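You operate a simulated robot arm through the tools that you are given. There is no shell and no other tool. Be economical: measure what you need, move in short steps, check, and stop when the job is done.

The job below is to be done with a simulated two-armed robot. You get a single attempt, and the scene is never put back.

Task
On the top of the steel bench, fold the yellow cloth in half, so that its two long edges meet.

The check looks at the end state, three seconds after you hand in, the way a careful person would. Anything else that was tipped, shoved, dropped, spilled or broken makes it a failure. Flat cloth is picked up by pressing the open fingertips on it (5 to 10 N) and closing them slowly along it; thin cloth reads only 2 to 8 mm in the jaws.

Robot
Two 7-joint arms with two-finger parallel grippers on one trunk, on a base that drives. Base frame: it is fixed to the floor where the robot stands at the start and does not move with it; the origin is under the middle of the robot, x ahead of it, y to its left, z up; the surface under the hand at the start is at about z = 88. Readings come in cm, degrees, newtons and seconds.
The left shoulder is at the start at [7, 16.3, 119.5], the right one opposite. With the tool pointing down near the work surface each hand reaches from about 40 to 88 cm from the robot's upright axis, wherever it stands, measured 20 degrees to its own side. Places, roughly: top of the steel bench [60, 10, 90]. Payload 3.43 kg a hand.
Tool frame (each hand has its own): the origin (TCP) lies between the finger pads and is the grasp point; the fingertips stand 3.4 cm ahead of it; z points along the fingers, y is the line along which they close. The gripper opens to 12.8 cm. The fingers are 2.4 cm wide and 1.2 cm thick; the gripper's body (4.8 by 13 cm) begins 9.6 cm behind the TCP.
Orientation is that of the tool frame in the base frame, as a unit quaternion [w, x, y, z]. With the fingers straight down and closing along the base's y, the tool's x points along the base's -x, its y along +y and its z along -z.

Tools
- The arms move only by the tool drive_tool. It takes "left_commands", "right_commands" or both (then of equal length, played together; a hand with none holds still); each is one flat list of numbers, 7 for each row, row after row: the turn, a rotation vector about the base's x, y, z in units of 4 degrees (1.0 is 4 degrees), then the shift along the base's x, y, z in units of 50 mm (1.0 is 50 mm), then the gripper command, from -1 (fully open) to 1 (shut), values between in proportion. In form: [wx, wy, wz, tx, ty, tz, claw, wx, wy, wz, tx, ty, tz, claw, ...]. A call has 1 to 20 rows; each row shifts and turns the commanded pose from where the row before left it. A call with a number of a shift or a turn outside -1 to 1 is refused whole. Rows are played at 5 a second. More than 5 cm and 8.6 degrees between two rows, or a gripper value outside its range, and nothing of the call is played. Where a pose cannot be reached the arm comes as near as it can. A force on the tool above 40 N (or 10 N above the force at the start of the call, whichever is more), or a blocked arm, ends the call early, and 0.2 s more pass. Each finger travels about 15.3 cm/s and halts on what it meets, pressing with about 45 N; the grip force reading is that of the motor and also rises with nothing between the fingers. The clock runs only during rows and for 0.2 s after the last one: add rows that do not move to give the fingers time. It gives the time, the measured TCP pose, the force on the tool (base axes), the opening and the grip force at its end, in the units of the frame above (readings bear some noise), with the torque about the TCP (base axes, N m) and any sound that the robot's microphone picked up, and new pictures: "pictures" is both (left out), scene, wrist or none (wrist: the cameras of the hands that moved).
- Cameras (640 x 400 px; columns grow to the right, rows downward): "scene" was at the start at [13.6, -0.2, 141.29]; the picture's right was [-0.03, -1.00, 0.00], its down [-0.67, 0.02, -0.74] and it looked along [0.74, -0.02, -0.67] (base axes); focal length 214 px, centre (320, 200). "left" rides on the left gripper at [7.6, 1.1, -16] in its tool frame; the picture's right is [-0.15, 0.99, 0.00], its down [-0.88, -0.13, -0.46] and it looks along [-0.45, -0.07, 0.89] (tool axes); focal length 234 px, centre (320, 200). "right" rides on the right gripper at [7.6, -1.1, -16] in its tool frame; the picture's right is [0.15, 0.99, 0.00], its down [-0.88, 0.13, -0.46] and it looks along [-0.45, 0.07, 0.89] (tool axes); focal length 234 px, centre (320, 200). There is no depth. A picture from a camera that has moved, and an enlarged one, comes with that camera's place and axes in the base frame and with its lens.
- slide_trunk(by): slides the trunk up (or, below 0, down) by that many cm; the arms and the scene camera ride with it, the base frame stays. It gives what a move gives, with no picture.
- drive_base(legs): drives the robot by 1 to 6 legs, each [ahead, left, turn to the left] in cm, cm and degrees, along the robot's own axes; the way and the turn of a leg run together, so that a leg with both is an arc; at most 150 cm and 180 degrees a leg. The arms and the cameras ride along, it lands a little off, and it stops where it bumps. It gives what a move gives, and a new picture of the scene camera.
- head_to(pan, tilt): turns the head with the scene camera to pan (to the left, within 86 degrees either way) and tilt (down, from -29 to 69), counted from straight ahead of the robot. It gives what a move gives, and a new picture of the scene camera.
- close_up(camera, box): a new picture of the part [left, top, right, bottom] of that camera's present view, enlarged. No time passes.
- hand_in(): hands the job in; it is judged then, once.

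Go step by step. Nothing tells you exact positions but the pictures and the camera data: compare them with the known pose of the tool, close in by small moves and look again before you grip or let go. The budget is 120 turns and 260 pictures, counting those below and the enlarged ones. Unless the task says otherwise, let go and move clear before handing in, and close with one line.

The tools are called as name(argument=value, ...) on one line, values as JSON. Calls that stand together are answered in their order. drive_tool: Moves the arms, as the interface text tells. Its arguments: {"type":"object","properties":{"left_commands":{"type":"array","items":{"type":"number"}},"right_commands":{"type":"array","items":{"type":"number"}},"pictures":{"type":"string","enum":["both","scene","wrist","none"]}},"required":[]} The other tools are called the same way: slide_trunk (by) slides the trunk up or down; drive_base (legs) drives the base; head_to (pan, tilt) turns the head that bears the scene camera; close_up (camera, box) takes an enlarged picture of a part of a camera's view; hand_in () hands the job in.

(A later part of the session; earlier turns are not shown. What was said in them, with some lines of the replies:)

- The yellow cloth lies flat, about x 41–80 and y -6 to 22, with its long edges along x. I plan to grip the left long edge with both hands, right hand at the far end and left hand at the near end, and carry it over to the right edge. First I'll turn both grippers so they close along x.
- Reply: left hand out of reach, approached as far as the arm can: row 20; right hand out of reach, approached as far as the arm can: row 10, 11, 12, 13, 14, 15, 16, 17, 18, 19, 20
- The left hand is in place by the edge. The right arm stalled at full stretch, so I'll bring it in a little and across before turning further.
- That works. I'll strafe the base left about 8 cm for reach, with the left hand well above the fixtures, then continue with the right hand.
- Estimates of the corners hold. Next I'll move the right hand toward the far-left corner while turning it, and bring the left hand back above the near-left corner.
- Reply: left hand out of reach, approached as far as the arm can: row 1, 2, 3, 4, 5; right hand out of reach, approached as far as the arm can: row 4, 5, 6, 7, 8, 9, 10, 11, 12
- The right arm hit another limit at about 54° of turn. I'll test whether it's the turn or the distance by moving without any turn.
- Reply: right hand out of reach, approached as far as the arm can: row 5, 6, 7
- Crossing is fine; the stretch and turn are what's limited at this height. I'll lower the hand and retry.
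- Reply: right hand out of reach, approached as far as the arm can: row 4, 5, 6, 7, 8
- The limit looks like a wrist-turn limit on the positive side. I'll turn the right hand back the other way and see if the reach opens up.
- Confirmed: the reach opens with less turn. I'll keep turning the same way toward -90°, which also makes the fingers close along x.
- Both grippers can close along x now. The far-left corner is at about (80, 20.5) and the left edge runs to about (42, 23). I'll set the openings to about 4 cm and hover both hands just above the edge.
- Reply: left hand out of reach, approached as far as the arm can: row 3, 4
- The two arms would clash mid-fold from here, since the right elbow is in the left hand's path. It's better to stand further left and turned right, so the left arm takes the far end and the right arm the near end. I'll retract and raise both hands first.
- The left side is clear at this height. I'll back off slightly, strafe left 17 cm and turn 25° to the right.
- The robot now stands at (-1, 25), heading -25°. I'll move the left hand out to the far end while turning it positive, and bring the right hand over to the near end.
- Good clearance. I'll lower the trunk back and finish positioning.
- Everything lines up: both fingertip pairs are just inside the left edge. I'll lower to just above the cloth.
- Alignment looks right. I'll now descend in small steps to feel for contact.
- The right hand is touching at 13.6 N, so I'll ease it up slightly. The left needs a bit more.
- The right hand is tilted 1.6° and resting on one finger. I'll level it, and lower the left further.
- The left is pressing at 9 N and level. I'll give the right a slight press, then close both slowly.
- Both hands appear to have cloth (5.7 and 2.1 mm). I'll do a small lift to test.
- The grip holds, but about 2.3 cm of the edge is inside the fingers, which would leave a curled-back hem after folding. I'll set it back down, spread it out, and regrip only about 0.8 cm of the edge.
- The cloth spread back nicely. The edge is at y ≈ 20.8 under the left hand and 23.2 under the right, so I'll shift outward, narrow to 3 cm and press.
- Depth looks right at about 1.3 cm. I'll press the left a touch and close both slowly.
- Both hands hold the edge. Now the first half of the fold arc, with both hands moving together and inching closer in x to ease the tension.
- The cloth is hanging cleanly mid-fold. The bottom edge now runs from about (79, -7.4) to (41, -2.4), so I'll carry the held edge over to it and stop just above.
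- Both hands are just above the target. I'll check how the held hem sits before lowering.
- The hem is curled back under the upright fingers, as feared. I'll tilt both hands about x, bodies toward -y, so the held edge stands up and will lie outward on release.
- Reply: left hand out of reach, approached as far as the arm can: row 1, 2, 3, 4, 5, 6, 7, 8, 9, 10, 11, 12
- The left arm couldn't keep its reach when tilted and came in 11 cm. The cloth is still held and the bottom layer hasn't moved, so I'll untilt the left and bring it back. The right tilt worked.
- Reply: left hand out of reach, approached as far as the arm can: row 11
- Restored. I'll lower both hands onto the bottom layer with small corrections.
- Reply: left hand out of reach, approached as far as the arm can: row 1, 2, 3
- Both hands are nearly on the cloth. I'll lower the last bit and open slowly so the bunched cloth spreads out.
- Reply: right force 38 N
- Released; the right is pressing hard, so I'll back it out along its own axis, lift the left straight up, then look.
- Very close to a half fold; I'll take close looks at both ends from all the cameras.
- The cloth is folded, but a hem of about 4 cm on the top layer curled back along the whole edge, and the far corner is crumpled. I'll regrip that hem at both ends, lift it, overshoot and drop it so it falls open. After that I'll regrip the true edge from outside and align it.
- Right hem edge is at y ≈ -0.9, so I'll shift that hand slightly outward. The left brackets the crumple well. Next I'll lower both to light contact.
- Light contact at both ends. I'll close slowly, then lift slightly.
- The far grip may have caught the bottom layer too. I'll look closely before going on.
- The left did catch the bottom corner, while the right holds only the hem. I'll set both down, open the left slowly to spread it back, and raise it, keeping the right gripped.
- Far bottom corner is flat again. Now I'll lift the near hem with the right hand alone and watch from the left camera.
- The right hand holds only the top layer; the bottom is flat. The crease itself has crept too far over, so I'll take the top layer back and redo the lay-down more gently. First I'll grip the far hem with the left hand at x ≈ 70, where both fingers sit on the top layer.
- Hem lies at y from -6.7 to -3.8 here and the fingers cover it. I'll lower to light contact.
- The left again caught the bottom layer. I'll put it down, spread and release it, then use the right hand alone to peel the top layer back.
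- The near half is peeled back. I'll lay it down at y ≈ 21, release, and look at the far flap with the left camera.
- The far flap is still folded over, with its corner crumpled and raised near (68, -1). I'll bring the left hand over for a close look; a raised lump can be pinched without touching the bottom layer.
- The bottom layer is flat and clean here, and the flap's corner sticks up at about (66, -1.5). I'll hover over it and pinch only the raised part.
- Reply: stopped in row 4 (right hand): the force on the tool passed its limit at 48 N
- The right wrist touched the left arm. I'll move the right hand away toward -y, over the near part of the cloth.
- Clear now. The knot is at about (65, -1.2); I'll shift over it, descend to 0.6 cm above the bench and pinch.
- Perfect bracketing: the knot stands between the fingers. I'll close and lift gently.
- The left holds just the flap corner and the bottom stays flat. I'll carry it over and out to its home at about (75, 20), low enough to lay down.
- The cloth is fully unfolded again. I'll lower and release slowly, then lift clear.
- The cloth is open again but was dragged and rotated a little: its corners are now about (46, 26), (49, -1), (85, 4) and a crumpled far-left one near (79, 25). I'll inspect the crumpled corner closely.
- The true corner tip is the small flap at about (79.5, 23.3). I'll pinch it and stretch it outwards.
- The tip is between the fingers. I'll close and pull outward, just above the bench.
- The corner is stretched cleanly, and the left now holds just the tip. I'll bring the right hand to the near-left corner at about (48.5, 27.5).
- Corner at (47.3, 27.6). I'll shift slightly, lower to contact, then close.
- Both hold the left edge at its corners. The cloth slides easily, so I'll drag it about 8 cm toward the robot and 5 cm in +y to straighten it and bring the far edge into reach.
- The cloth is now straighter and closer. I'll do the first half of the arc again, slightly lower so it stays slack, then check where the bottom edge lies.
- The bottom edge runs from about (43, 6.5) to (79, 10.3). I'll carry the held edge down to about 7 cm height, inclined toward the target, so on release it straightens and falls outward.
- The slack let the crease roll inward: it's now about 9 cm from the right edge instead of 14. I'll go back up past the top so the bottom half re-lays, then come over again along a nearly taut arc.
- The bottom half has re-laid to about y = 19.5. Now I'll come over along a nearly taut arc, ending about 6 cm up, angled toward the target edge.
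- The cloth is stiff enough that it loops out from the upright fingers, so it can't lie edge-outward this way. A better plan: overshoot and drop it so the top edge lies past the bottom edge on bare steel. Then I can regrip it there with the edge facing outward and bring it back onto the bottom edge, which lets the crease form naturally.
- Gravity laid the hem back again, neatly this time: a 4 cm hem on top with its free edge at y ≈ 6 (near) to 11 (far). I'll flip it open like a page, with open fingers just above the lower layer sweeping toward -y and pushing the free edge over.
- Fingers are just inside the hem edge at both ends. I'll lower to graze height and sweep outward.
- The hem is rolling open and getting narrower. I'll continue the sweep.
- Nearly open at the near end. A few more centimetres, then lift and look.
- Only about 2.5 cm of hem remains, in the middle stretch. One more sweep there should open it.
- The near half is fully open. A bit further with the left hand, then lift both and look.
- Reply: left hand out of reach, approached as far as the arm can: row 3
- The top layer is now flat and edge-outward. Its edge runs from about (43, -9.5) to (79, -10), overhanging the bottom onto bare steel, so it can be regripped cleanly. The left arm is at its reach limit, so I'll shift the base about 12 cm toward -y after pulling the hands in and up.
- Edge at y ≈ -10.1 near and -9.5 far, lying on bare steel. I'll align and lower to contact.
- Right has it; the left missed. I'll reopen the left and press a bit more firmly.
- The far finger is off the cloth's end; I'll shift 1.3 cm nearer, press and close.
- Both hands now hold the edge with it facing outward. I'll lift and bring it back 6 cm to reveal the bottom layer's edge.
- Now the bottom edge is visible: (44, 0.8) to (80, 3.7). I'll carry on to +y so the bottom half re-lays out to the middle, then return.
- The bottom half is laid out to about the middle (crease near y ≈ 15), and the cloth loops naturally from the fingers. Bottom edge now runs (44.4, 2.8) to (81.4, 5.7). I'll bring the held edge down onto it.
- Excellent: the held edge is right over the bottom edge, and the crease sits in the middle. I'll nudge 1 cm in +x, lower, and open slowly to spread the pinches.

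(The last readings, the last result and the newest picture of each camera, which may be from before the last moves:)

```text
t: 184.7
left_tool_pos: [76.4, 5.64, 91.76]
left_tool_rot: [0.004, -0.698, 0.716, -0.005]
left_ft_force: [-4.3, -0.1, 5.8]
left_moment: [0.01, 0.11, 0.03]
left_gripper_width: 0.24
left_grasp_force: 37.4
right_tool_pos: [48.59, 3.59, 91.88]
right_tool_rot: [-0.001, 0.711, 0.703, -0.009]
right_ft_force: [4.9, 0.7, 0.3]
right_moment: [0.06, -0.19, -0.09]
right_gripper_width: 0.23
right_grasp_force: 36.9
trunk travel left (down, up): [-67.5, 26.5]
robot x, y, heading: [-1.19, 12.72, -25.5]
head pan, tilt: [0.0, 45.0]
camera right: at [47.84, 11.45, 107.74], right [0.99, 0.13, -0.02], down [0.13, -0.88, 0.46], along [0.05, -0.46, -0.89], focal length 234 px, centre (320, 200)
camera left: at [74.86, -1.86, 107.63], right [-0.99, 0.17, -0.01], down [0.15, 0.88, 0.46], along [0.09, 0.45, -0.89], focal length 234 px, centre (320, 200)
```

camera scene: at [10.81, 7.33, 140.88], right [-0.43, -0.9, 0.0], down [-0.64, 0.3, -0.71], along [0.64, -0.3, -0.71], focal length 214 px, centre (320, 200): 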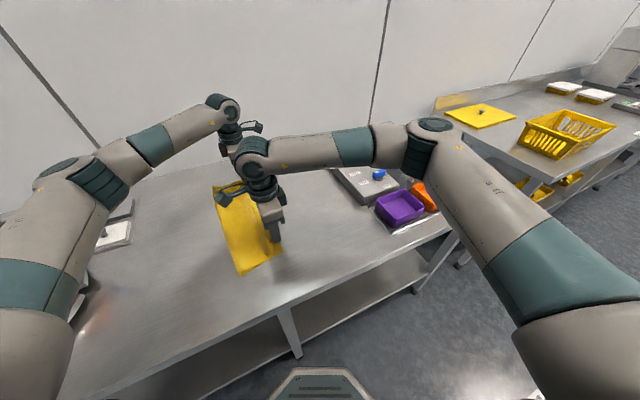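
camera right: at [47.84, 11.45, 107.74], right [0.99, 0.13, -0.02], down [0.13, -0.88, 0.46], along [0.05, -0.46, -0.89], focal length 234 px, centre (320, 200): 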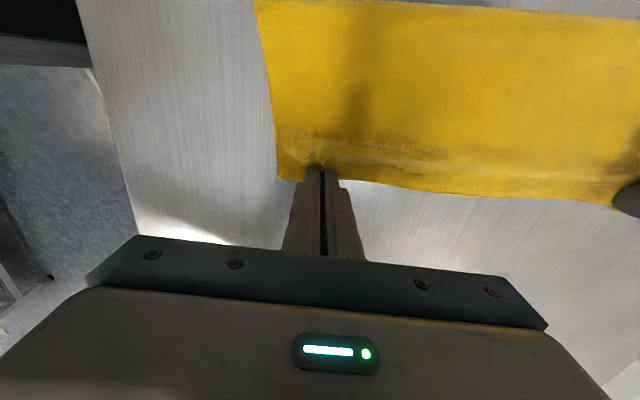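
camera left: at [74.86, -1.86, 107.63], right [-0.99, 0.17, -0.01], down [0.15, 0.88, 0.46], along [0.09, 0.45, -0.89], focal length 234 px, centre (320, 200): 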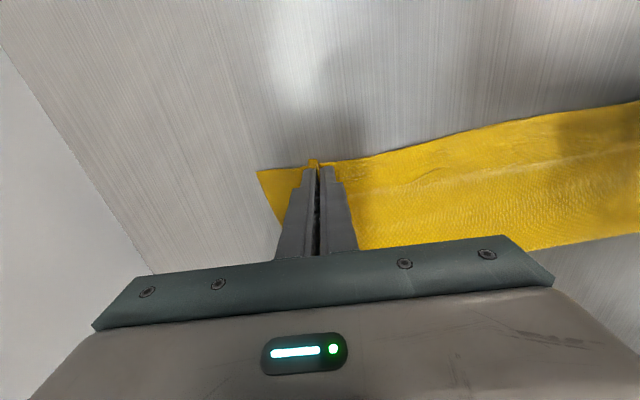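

drive_tool(left_commands=[0, 0, 0, 0, 0, 0, 0.92, 0, 0, 0, 0, 0, 0, 0.84, 0, 0, 0, 0, 0, 0, 0.76, 0, 0, 0, 0, 0, 0, 0.68, 0, 0, 0, 0, 0, 0, 0.6, 0, 0, 0, 0, 0, 0, 0.5, 0, 0, 0, 0, 0, 0, 0.4, 0, 0, 0, 0, 0, 0.1, 0.4, 0, 0, 0, 0, 0, 0.2, 0.4, 0, 0, 0, 0, 0, 0.4, 0.4, 0, 0, 0, 0, 0, 0.6, 0.4, 0, 0, 0, 0, 0, 0.6, 0.4, 0, 0, 0, 0, 0, 0.6, 0.4], right_commands=[0, 0, 0, 0, 0, -0.03, 0.92, 0, 0, 0, 0, 0, 0, 0.84, 0, 0, 0, 0, 0, 0, 0.76, 0, 0, 0, 0, 0, 0, 0.68, 0, 0, 0, 0, 0, 0, 0.6, 0, 0, 0, 0, 0, 0, 0.5, 0, 0, 0, 0, 0, 0, 0.4, 0, 0, 0, 0, 0, 0.1, 0.4, 0, 0, 0, 0, 0, 0.2, 0.4, 0, 0, 0, 0, 0, 0.4, 0.4, 0, 0, 0, 0, 0, 0.6, 0.4, 0, 0, 0, 0, 0, 0.6, 0.4, 0, 0, 0, 0, 0, 0.6, 0.4], pictures="both")

close_up(camera="left", box=[200, 60, 640, 280])

close_up(camera="right", box=[220, 40, 640, 260])

```text
t: 187.4
left_tool_pos: [76.46, 5.84, 104.19]
left_tool_rot: [0.004, -0.698, 0.716, -0.005]
left_ft_force: [-1.3, -0.3, -0.4]
left_moment: [-0.03, -0.01, 0.01]
left_gripper_width: 3.83
left_grasp_force: 0.0
right_tool_pos: [48.46, 3.43, 104.12]
right_tool_rot: [-0.001, 0.712, 0.703, -0.009]
right_ft_force: [-0.1, -0.3, -0.1]
right_moment: [-0.01, -0.01, 0.02]
right_gripper_width: 3.82
right_grasp_force: 0.0
trunk travel left (down, up): [-67.5, 26.5]
robot x, y, heading: [-1.28, 12.94, -25.2]
head pan, tilt: [0.0, 45.0]
camera scene: at [10.69, 7.42, 140.89], right [-0.43, -0.9, 0.0], down [-0.64, 0.3, -0.71], along [0.64, -0.3, -0.71], focal length 214 px, centre (320, 200)
camera right: at [47.72, 11.28, 119.96], right [0.99, 0.14, -0.02], down [0.13, -0.88, 0.46], along [0.05, -0.46, -0.89], focal length 234 px, centre (320, 200)
camera left: at [74.86, -1.71, 120.11], right [-0.99, 0.17, -0.01], down [0.15, 0.88, 0.46], along [0.09, 0.45, -0.89], focal length 234 px, centre (320, 200)
```

scene: 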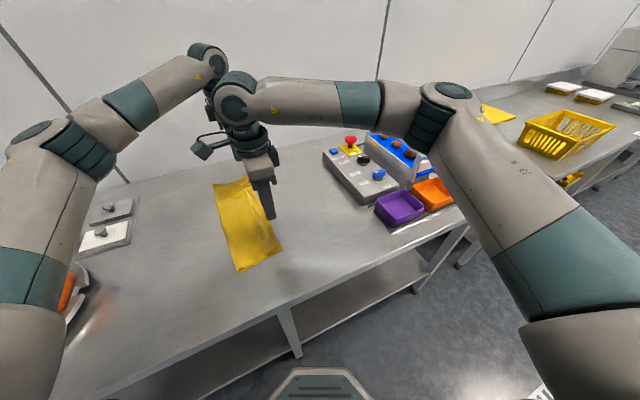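
right: 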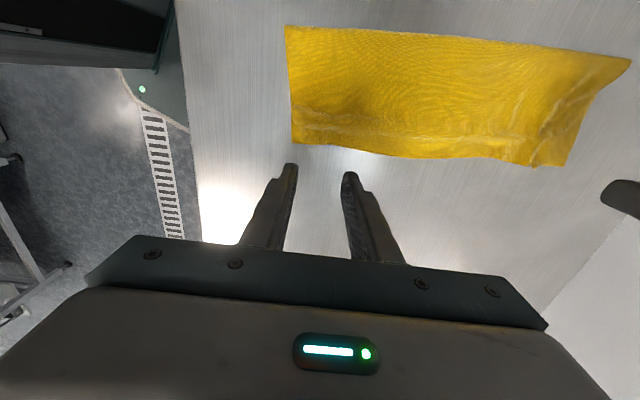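
left: 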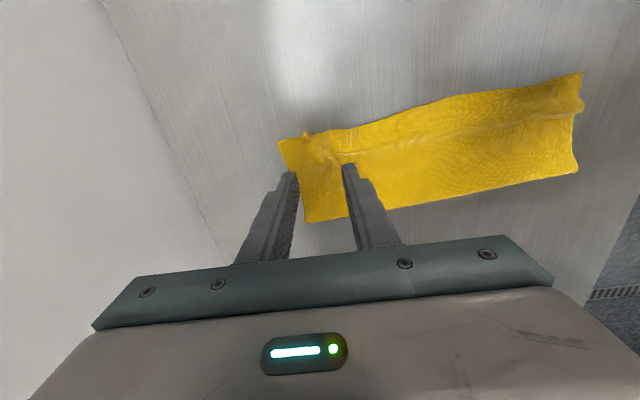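

```text
1.45 times, centred on (420, 170) of left
camera zoom: at [74.86, -1.71, 120.11], right [-0.99, 0.17, -0.01], down [0.15, 0.88, 0.46], along [0.09, 0.45, -0.89], focal length 341 px, centre (174, 244)
```

zoom: 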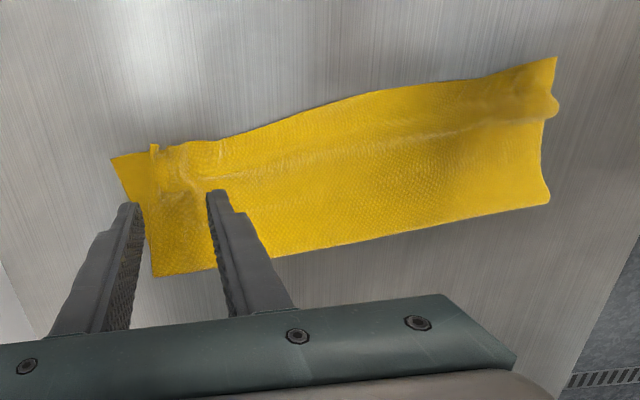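

```text
1.52 times, centred on (430, 150) of right
camera zoom: at [47.72, 11.28, 119.96], right [0.99, 0.14, -0.02], down [0.13, -0.88, 0.46], along [0.05, -0.46, -0.89], focal length 357 px, centre (152, 276)
```

zoom: 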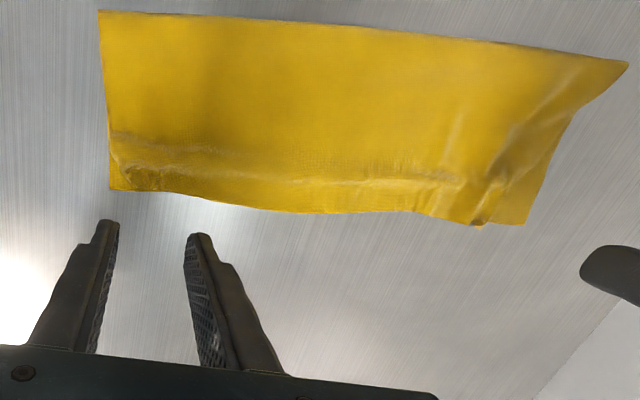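

The long edges meet along the whole length. The only flaw is the far end, where the top layer is bunched and about 4 cm short of the bottom corner. Its tip stands up at about (78, 4.5), so I'll pinch just that tip and stretch it toward the corner.

drive_tool(left_commands=[0, 0, 0, 0.14, -0.08, -0.4, 0.5, 0, 0, 0, 0.14, -0.08, -0.5, 0.5, 0, 0, 0, 0, 0, -0.5, 0.5, 0, 0, 0, 0, 0, -0.5, 0.5, 0, 0, 0, 0, 0, -0.4, 0.5, 0, 0, 0, 0, 0, -0.1, 0.5, 0, 0, 0, 0, 0, 0, 0.5], pictures="none")

close_up(camera="left", box=[220, 100, 460, 260])

```text
t: 189.1
left_tool_pos: [77.89, 4.94, 91.98]
left_tool_rot: [0.004, -0.698, 0.716, -0.004]
left_ft_force: [-0.4, -0.4, 0.3]
left_moment: [0.01, -0.01, 0.0]
left_gripper_width: 3.21
left_grasp_force: 0.0
right_tool_pos: [48.71, 3.5, 104.04]
right_tool_rot: [-0.001, 0.711, 0.703, -0.009]
right_ft_force: [-0.5, -0.5, 0.7]
right_moment: [-0.02, 0.0, 0.03]
right_gripper_width: 3.85
right_grasp_force: 0.1
trunk travel left (down, up): [-67.5, 26.5]
robot x, y, heading: [-1.32, 12.91, -25.3]
head pan, tilt: [0.0, 45.0]
```

```text
2.50 times, centred on (340, 180) of left
camera zoom: at [76.29, -2.64, 108.04], right [-0.99, 0.17, -0.01], down [0.15, 0.88, 0.46], along [0.09, 0.45, -0.89], focal length 585 px, centre (270, 250)
```

zoom: 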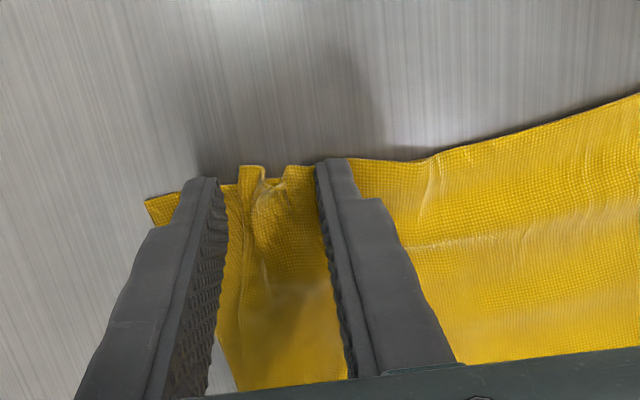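

The raised tip is between the fingers. I'll close, stretch 3.5 cm in +x, and view.

drive_tool(left_commands=[0, 0, 0, 0, 0, 0, 0.6, 0, 0, 0, 0, 0, 0, 0.7, 0, 0, 0, 0, 0, 0, 0.8, 0, 0, 0, 0, 0, 0, 0.9, 0, 0, 0, 0, 0, 0, 1, 0, 0, 0, 0, 0, 0, 1, 0, 0, 0, 0, 0, 0.15, 1, 0, 0, 0, 0.1, 0, 0.1, 1, 0, 0, 0, 0.1, 0, 0, 1, 0, 0, 0, 0.1, 0, 0, 1, 0, 0, 0, 0.1, 0, 0, 1, 0, 0, 0, 0.1, 0, 0, 1, 0, 0, 0, 0.1, 0, 0, 1, 0, 0, 0, 0, 0, 0, 1], pictures="none")

close_up(camera="left", box=[200, 100, 560, 300])

```text
t: 192.1
left_tool_pos: [80.96, 4.93, 93.34]
left_tool_rot: [0.005, -0.698, 0.716, -0.005]
left_ft_force: [-1.0, 0.8, -0.5]
left_moment: [-0.03, -0.03, 0.01]
left_gripper_width: 0.15
left_grasp_force: 36.0
right_tool_pos: [48.63, 3.47, 104.04]
right_tool_rot: [-0.002, 0.711, 0.703, -0.009]
right_ft_force: [0.2, 0.3, -0.4]
right_moment: [0.01, 0.03, 0.0]
right_gripper_width: 3.88
right_grasp_force: 0.0
trunk travel left (down, up): [-67.5, 26.5]
robot x, y, heading: [-1.29, 12.75, -25.3]
head pan, tilt: [0.0, 45.0]
```

```text
1.78 times, centred on (380, 200) of left
camera zoom: at [79.36, -2.68, 109.32], right [-0.99, 0.17, -0.01], down [0.15, 0.88, 0.46], along [0.09, 0.45, -0.89], focal length 416 px, centre (213, 200)
```

zoom: 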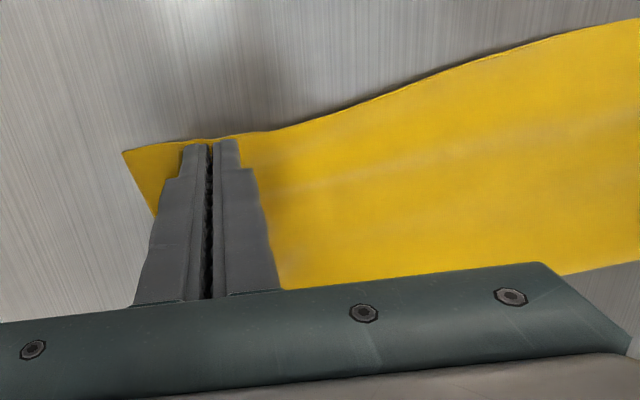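

drive_tool(left_commands=[0, 0, 0, 0, 0, -0.2, 1, 0, 0, 0, 0, 0, -0.08, 1, 0, 0, 0, 0, 0, 0, 0.92, 0, 0, 0, 0, 0, 0, 0.84, 0, 0, 0, 0, 0, 0, 0.76, 0, 0, 0, 0, 0, 0, 0.68, 0, 0, 0, 0, 0, 0, 0.6, 0, 0, 0, 0, 0, 0.2, 0.6, 0, 0, 0, 0, 0, 0.5, 0.6, 0, 0, 0, 0, 0, 0.6, 0.6, 0, 0, 0, 0, 0, 0.6, 0.6], pictures="none")

close_up(camera="left", box=[200, 60, 640, 280])

```text
t: 194.4
left_tool_pos: [80.78, 4.92, 101.62]
left_tool_rot: [0.004, -0.699, 0.715, -0.005]
left_ft_force: [-1.0, 0.4, -0.3]
left_moment: [-0.02, 0.0, -0.02]
left_gripper_width: 2.57
left_grasp_force: 0.1
right_tool_pos: [48.64, 3.49, 104.1]
right_tool_rot: [-0.002, 0.711, 0.703, -0.008]
right_ft_force: [-0.6, 0.5, 0.2]
right_moment: [0.0, 0.01, 0.0]
right_gripper_width: 3.82
right_grasp_force: 0.1
trunk travel left (down, up): [-67.5, 26.5]
robot x, y, heading: [-1.1, 13.04, -25.6]
head pan, tilt: [0.0, 45.0]
```

```text
1.45 times, centred on (420, 170) of left
camera zoom: at [79.21, -2.71, 117.59], right [-0.99, 0.17, -0.01], down [0.15, 0.88, 0.46], along [0.09, 0.45, -0.89], focal length 341 px, centre (174, 244)
```

zoom: 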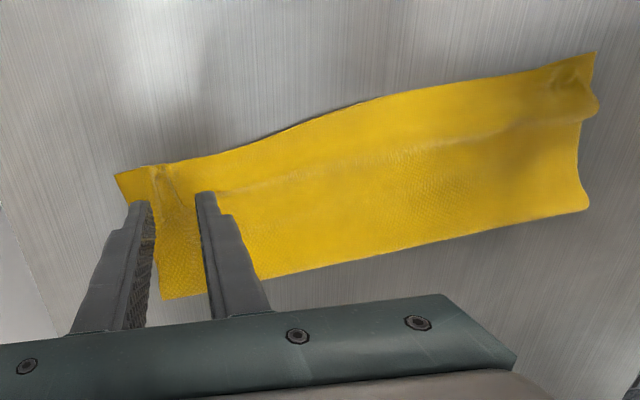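

Much smoother. Let me check the near end and the whole piece.

close_up(camera="right", box=[250, 10, 450, 190])

close_up(camera="scene", box=[190, 150, 340, 290])

```text
2.22 times, centred on (350, 100) of right
camera zoom: at [47.76, 11.26, 119.93], right [0.99, 0.13, -0.02], down [0.13, -0.88, 0.46], along [0.05, -0.46, -0.89], focal length 520 px, centre (253, 422)
```

zoom: 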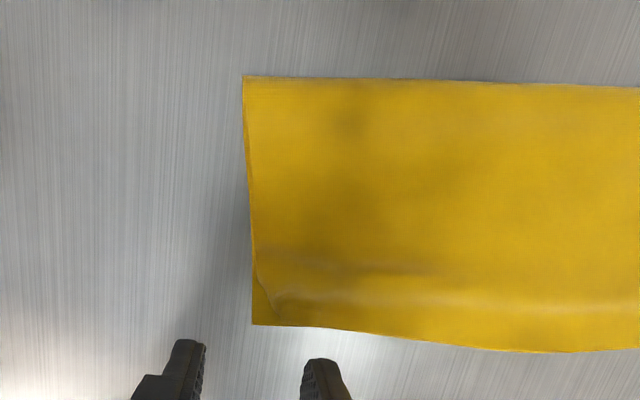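

```text
2.86 times, centred on (265, 220) of scene
camera zoom: at [10.72, 7.39, 140.89], right [-0.43, -0.9, 0.0], down [-0.64, 0.3, -0.71], along [0.64, -0.3, -0.71], focal length 613 px, centre (477, 143)
```

zoom: 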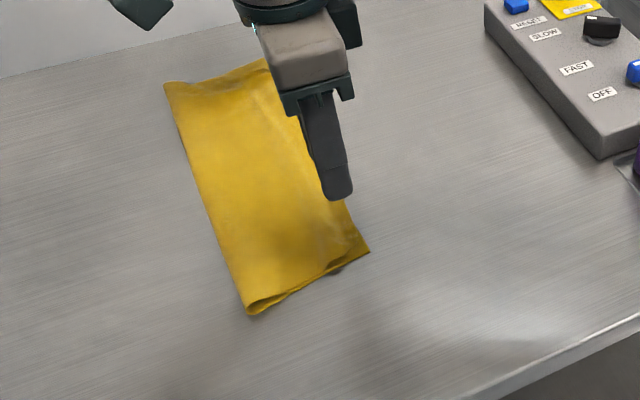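

Edges meet well, with the near corners within about 1.5 cm. The far top corner is still about 3 cm short, because the whole cloth slid along. I'll do one more stretch with the near end pinned by the right hand, first shifting the base 10 cm toward -y for reach.

drive_base(legs=[[4.3, -9, 0]])

drive_tool(right_commands=[0, 0, 0, 0.3, 0.5, 0, 0.6, 0, 0, 0, 0.3, 0.5, 0, 0.8, 0, 0, 0, 0.3, 0.5, 0, 1, 0, 0, 0, 0, 0.5, -0.3, 1, 0, 0, 0, 0, 0.3, -0.5, 1, 0, 0, 0, 0, 0, -0.5, 1, 0, 0, 0, 0, 0, -0.5, 1, 0, 0, 0, 0, 0, -0.5, 1, 0, 0, 0, 0, 0, -0.1, 1, 0, 0, 0, 0, 0, 0, 1], left_commands=[0, 0, 0, 0.09, 0.5, 0, 0.5, 0, 0, 0, 0.09, 0.5, 0, 0.5, 0, 0, 0, 0.09, 0.5, 0, 0.5, 0, 0, 0, 0, 0.45, -0.3, 0.5, 0, 0, 0, 0, 0, -0.5, 0.5, 0, 0, 0, 0, 0, -0.5, 0.5, 0, 0, 0, 0, 0, -0.3, 0.5, 0, 0, 0, 0, 0, 0, 0.5, 0, 0, 0, 0, 0, 0, 0.5, 0, 0, 0, 0, 0, 0, 0.5], pictures="none")

close_up(camera="left", box=[200, 80, 500, 280])

```text
t: 195.6
left_tool_pos: [80.82, -4.87, 101.55]
left_tool_rot: [0.004, -0.699, 0.715, -0.004]
left_ft_force: [0.1, 0.4, 0.1]
left_moment: [0.03, 0.0, 0.0]
left_gripper_width: 2.58
left_grasp_force: 0.1
right_tool_pos: [48.63, -6.29, 103.97]
right_tool_rot: [-0.001, 0.71, 0.704, -0.009]
right_ft_force: [0.2, -0.1, 0.5]
right_moment: [0.0, -0.03, 0.01]
right_gripper_width: 3.84
right_grasp_force: 0.0
trunk travel left (down, up): [-67.5, 26.5]
robot x, y, heading: [-1.38, 3.32, -25.3]
head pan, tilt: [0.0, 45.0]
camera scene: at [10.82, -2.51, 140.89], right [-0.43, -0.9, 0.0], down [-0.64, 0.3, -0.71], along [0.64, -0.3, -0.71], focal length 214 px, centre (320, 200)
```

scene: 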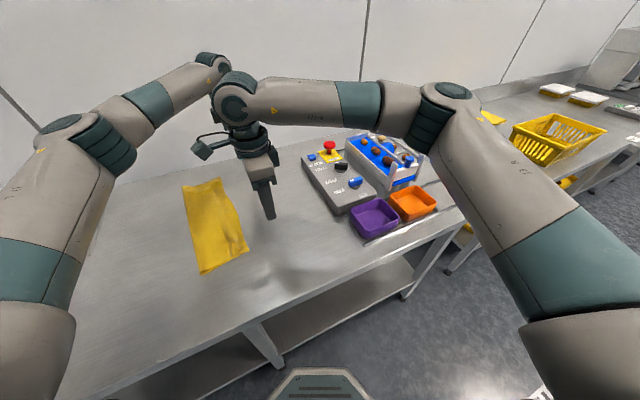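

```text
t: 197.8
left_tool_pos: [82.19, 5.0, 93.61]
left_tool_rot: [0.005, -0.699, 0.715, -0.005]
left_ft_force: [-0.5, -0.8, -0.5]
left_moment: [0.03, -0.02, 0.0]
left_gripper_width: 3.2
left_grasp_force: 0.0
right_tool_pos: [53.17, 4.9, 91.88]
right_tool_rot: [-0.001, 0.711, 0.703, -0.008]
right_ft_force: [-0.2, -0.8, 0.2]
right_moment: [0.01, 0.01, 0.03]
right_gripper_width: 0.02
right_grasp_force: 33.8
trunk travel left (down, up): [-67.5, 26.5]
robot x, y, heading: [-1.33, 3.13, -25.3]
head pan, tilt: [0.0, 45.0]
```

```text
2.00 times, centred on (350, 180) of left
camera zoom: at [80.6, -2.66, 109.53], right [-0.99, 0.17, -0.01], down [0.14, 0.88, 0.46], along [0.09, 0.45, -0.89], focal length 468 px, centre (260, 240)
```

zoom: 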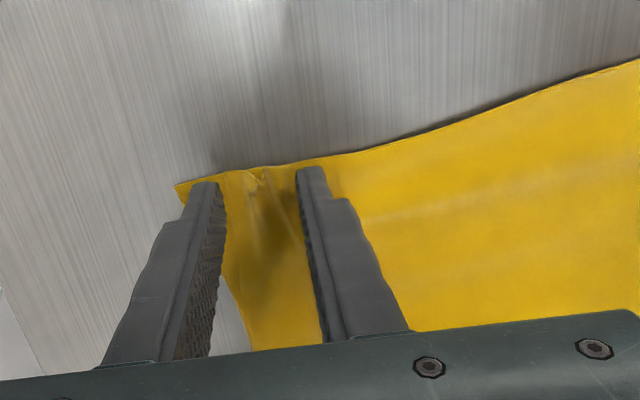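

The tip lies flat now, so pinching could catch both layers. Instead I'll pin the near end with the right hand and gently press-slide the top layer at the far end by 2.5 cm in +x with closed fingers.

drive_tool(left_commands=[0, 0, 0, -0.2, 0.12, 0.1, 1, 0, 0, 0, -0.2, 0.1, 0, 1, 0, 0, 0, 0, 0, -0.2, 1, 0, 0, 0, 0, 0, -0.2, 1, 0, 0, 0, 0, 0, -0.11, 1, 0, 0, 0, 0, 0, 0, 1], right_commands=[0, 0, 0, 0, 0, -0.04, 1, 0, 0, 0, 0, 0, -0.02, 1, 0, 0, 0, 0, 0, 0, 1, 0, 0, 0, 0, 0, 0, 1, 0, 0, 0, 0, 0, 0, 1, 0, 0, 0, 0, 0, 0, 1], pictures="none")

```text
t: 199.2
left_tool_pos: [80.16, 6.01, 91.65]
left_tool_rot: [0.005, -0.7, 0.715, -0.005]
left_ft_force: [0.9, 0.3, 4.2]
left_moment: [-0.04, 0.03, 0.01]
left_gripper_width: 0.0
left_grasp_force: 32.7
right_tool_pos: [53.22, 4.98, 91.69]
right_tool_rot: [0.0, 0.711, 0.704, -0.01]
right_ft_force: [0.4, -0.3, 0.9]
right_moment: [-0.02, -0.02, -0.01]
right_gripper_width: 0.02
right_grasp_force: 32.8
trunk travel left (down, up): [-67.5, 26.5]
robot x, y, heading: [-1.21, 2.75, -25.1]
head pan, tilt: [0.0, 45.0]
```

drive_tool(left_commands=[0, 0, 0, 0, 0, 0, 1, 0, 0, 0, 0, 0, 0, 1, 0, 0, 0, 0.1, 0, 0, 1, 0, 0, 0, 0.1, 0, 0, 1, 0, 0, 0, 0.1, 0, 0, 1, 0, 0, 0, 0.1, 0, 0, 1, 0, 0, 0, 0.1, 0, 0, 1, 0, 0, 0, 0.1, 0, 0, 1, 0, 0, 0, 0, 0, 0, 1, 0, 0, 0, 0, 0, 0.3, 1, 0, 0, 0, 0, 0, 0.6, 1, 0, 0, 0, 0, 0, 0.6, 1, 0, 0, 0, 0, 0, 0.6, 1], right_commands=[0, 0, 0, 0, 0, -0.05, 1, 0, 0, 0, 0, 0, -0.02, 1, 0, 0, 0, 0, 0, 0, 1, 0, 0, 0, 0, 0, 0, 1, 0, 0, 0, 0, 0, 0, 1, 0, 0, 0, 0, 0, 0, 1, 0, 0, 0, 0, 0, 0, 1, 0, 0, 0, 0, 0, 0, 1, 0, 0, 0, 0, 0, 0, 1, 0, 0, 0, 0, 0, 0.3, 1, 0, 0, 0, 0, 0, 0.6, 1, 0, 0, 0, 0, 0, 0.6, 1, 0, 0, 0, 0, 0, 0.6, 1], pictures="none")

close_up(camera="left", box=[200, 60, 640, 280])

```text
t: 200.5
left_tool_pos: [81.8, 5.96, 91.57]
left_tool_rot: [0.006, -0.7, 0.714, -0.005]
left_ft_force: [-0.4, -0.8, 2.5]
left_moment: [0.0, 0.07, -0.01]
left_gripper_width: 0.01
left_grasp_force: 32.6
right_tool_pos: [53.17, 5.19, 91.57]
right_tool_rot: [0.0, 0.71, 0.704, -0.007]
right_ft_force: [-2.3, -1.5, 16.1]
right_moment: [-0.01, 0.01, -0.03]
right_gripper_width: 0.01
right_grasp_force: 32.8
trunk travel left (down, up): [-67.5, 26.5]
robot x, y, heading: [-1.03, 2.72, -25.4]
head pan, tilt: [0.0, 45.0]
stopped in row 6 (right hand): the force on the tool passed its limit at 41 N (the readings are from after the stop); the commanded pose is now the measured one
```

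```text
1.45 times, centred on (420, 170) of left
camera zoom: at [80.17, -1.6, 107.59], right [-0.99, 0.17, -0.01], down [0.14, 0.88, 0.46], along [0.09, 0.45, -0.89], focal length 341 px, centre (174, 244)
```

zoom: 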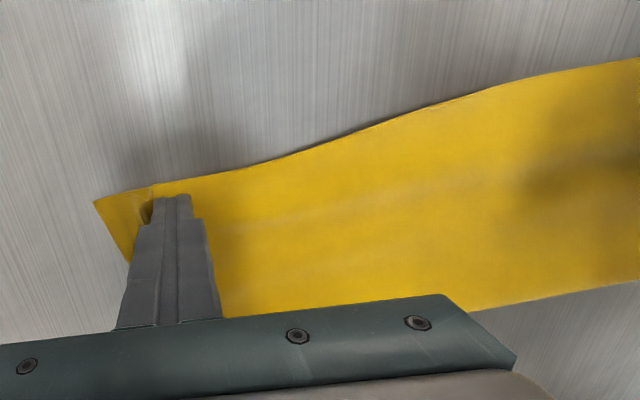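

Partial progress. I'll ease the right hand's pressure and continue the slide once more, then lift both clear.

drive_tool(left_commands=[0, 0, 0, 0, 0, -0.02, 1, 0, 0, 0, 0.1, 0, 0, 1, 0, 0, 0, 0.1, 0, 0, 1, 0, 0, 0, 0.1, 0, 0, 1, 0, 0, 0, 0.1, 0, 0, 1, 0, 0, 0, 0.1, 0, 0, 1, 0, 0, 0, 0, 0, 0, 1, 0, 0, 0, 0, 0, 0.3, 1, 0, 0, 0, 0, 0, 0.6, 1, 0, 0, 0, 0, 0, 0.6, 1, 0, 0, 0, 0, 0, 0.6, 1], right_commands=[0, 0, 0, 0, 0, 0.02, 1, 0, 0, 0, 0, 0, 0, 1, 0, 0, 0, 0, 0, 0, 1, 0, 0, 0, 0, 0, 0, 1, 0, 0, 0, 0, 0, 0, 1, 0, 0, 0, 0, 0, 0, 1, 0, 0, 0, 0, 0, 0, 1, 0, 0, 0, 0, 0, 0.3, 1, 0, 0, 0, 0, 0, 0.6, 1, 0, 0, 0, 0, 0, 0.6, 1, 0, 0, 0, 0, 0, 0.6, 1], pictures="none")

close_up(camera="left", box=[200, 60, 640, 280])

close_up(camera="right", box=[180, 0, 640, 260])

```text
t: 202.9
left_tool_pos: [84.18, 5.97, 102.1]
left_tool_rot: [0.005, -0.7, 0.714, -0.004]
left_ft_force: [-0.6, -0.5, 0.6]
left_moment: [0.0, -0.04, 0.01]
left_gripper_width: 0.01
left_grasp_force: 33.2
right_tool_pos: [53.08, 5.2, 102.35]
right_tool_rot: [0.0, 0.71, 0.704, -0.008]
right_ft_force: [-0.3, 0.7, -0.6]
right_moment: [0.02, 0.0, -0.02]
right_gripper_width: 0.0
right_grasp_force: 33.7
trunk travel left (down, up): [-67.5, 26.5]
robot x, y, heading: [-1.59, 3.29, -25.5]
head pan, tilt: [0.0, 45.0]
```

```text
1.45 times, centred on (420, 170) of left
camera zoom: at [82.55, -1.5, 118.0], right [-0.99, 0.17, -0.01], down [0.14, 0.88, 0.46], along [0.09, 0.45, -0.89], focal length 341 px, centre (174, 244)
```

zoom: 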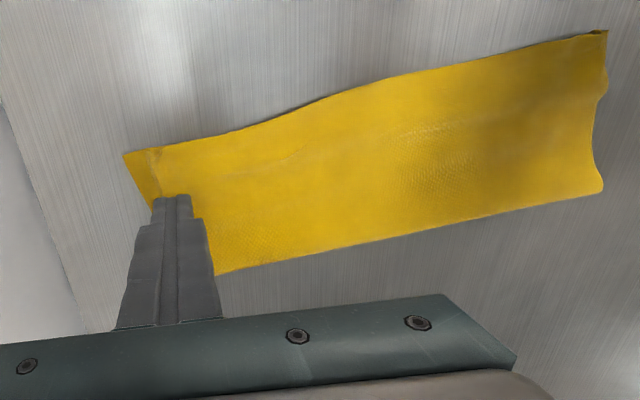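

```text
1.39 times, centred on (410, 130) of right
camera zoom: at [52.25, 13.06, 118.24], right [0.99, 0.14, -0.01], down [0.13, -0.88, 0.46], along [0.05, -0.46, -0.89], focal length 326 px, centre (195, 297)
```

zoom: 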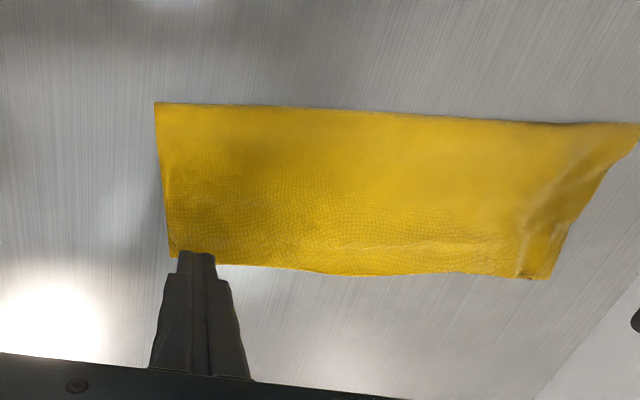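

The cloth is neatly folded with its long edges meeting and only a small offset at the far corner. I'll raise both hands clear and take a last look.

drive_tool(left_commands=[0, 0, 0, -0.2, 0.3, 0.4, 1, 0, 0, 0, -0.3, 0.6, 0.4, 1, 0, 0, 0, -0.3, 0.8, 0.2, 1, 0, 0, 0, -0.3, 0.8, 0, 1, 0, 0, 0, -0.3, 0.8, 0, 1], right_commands=[0, 0, 0, 0, -0.3, 0.4, 1, 0, 0, 0, 0, -0.5, 0.4, 1, 0, 0, 0, 0, -0.6, 0.2, 1, 0, 0, 0, 0, -0.6, 0, 1, 0, 0, 0, 0, -0.4, 0, 1], pictures="scene")

close_up(camera="scene", box=[140, 140, 320, 300])

```text
t: 204.1
left_tool_pos: [77.15, 22.73, 107.04]
left_tool_rot: [0.005, -0.699, 0.715, -0.004]
left_ft_force: [-0.2, -1.2, -0.2]
left_moment: [0.0, 0.03, -0.03]
left_gripper_width: 0.01
left_grasp_force: 33.0
right_tool_pos: [53.11, -6.58, 107.27]
right_tool_rot: [-0.001, 0.71, 0.704, -0.008]
right_ft_force: [-0.6, 1.0, 0.0]
right_moment: [-0.02, 0.01, -0.04]
right_gripper_width: 0.0
right_grasp_force: 33.0
trunk travel left (down, up): [-67.5, 26.5]
robot x, y, heading: [-1.38, 3.22, -25.4]
head pan, tilt: [0.0, 45.0]
camera scene: at [10.73, -2.36, 140.91], right [-0.43, -0.9, 0.0], down [-0.64, 0.3, -0.71], along [0.64, -0.3, -0.71], focal length 214 px, centre (320, 200)
```

scene: 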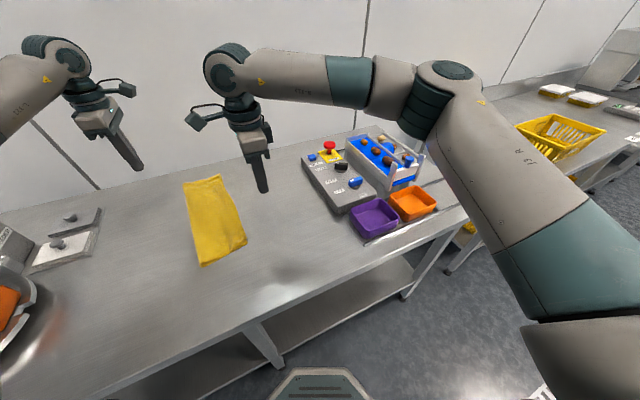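

```text
2.50 times, centred on (230, 220) of scene
camera zoom: at [10.73, -2.36, 140.91], right [-0.43, -0.9, 0.0], down [-0.64, 0.3, -0.71], along [0.64, -0.3, -0.71], focal length 536 px, centre (545, 150)
```

zoom: 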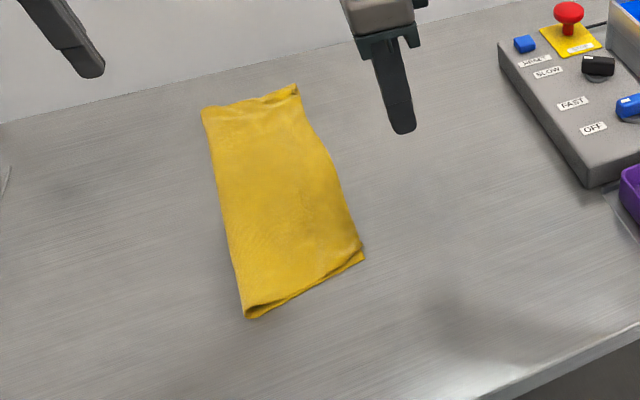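

The cloth lies flat and folded in half, its long edges meeting, with both hands clear and nothing else on the bench disturbed. I'm handing in.

hand_in()

```text
The job is handed in.
```

The yellow cloth is folded in half on the bench with its long edges meeting; the top layer sits about 3 cm short of the bottom one at the far corner and about 1 cm short at the near one, and nothing else on the bench looks moved.
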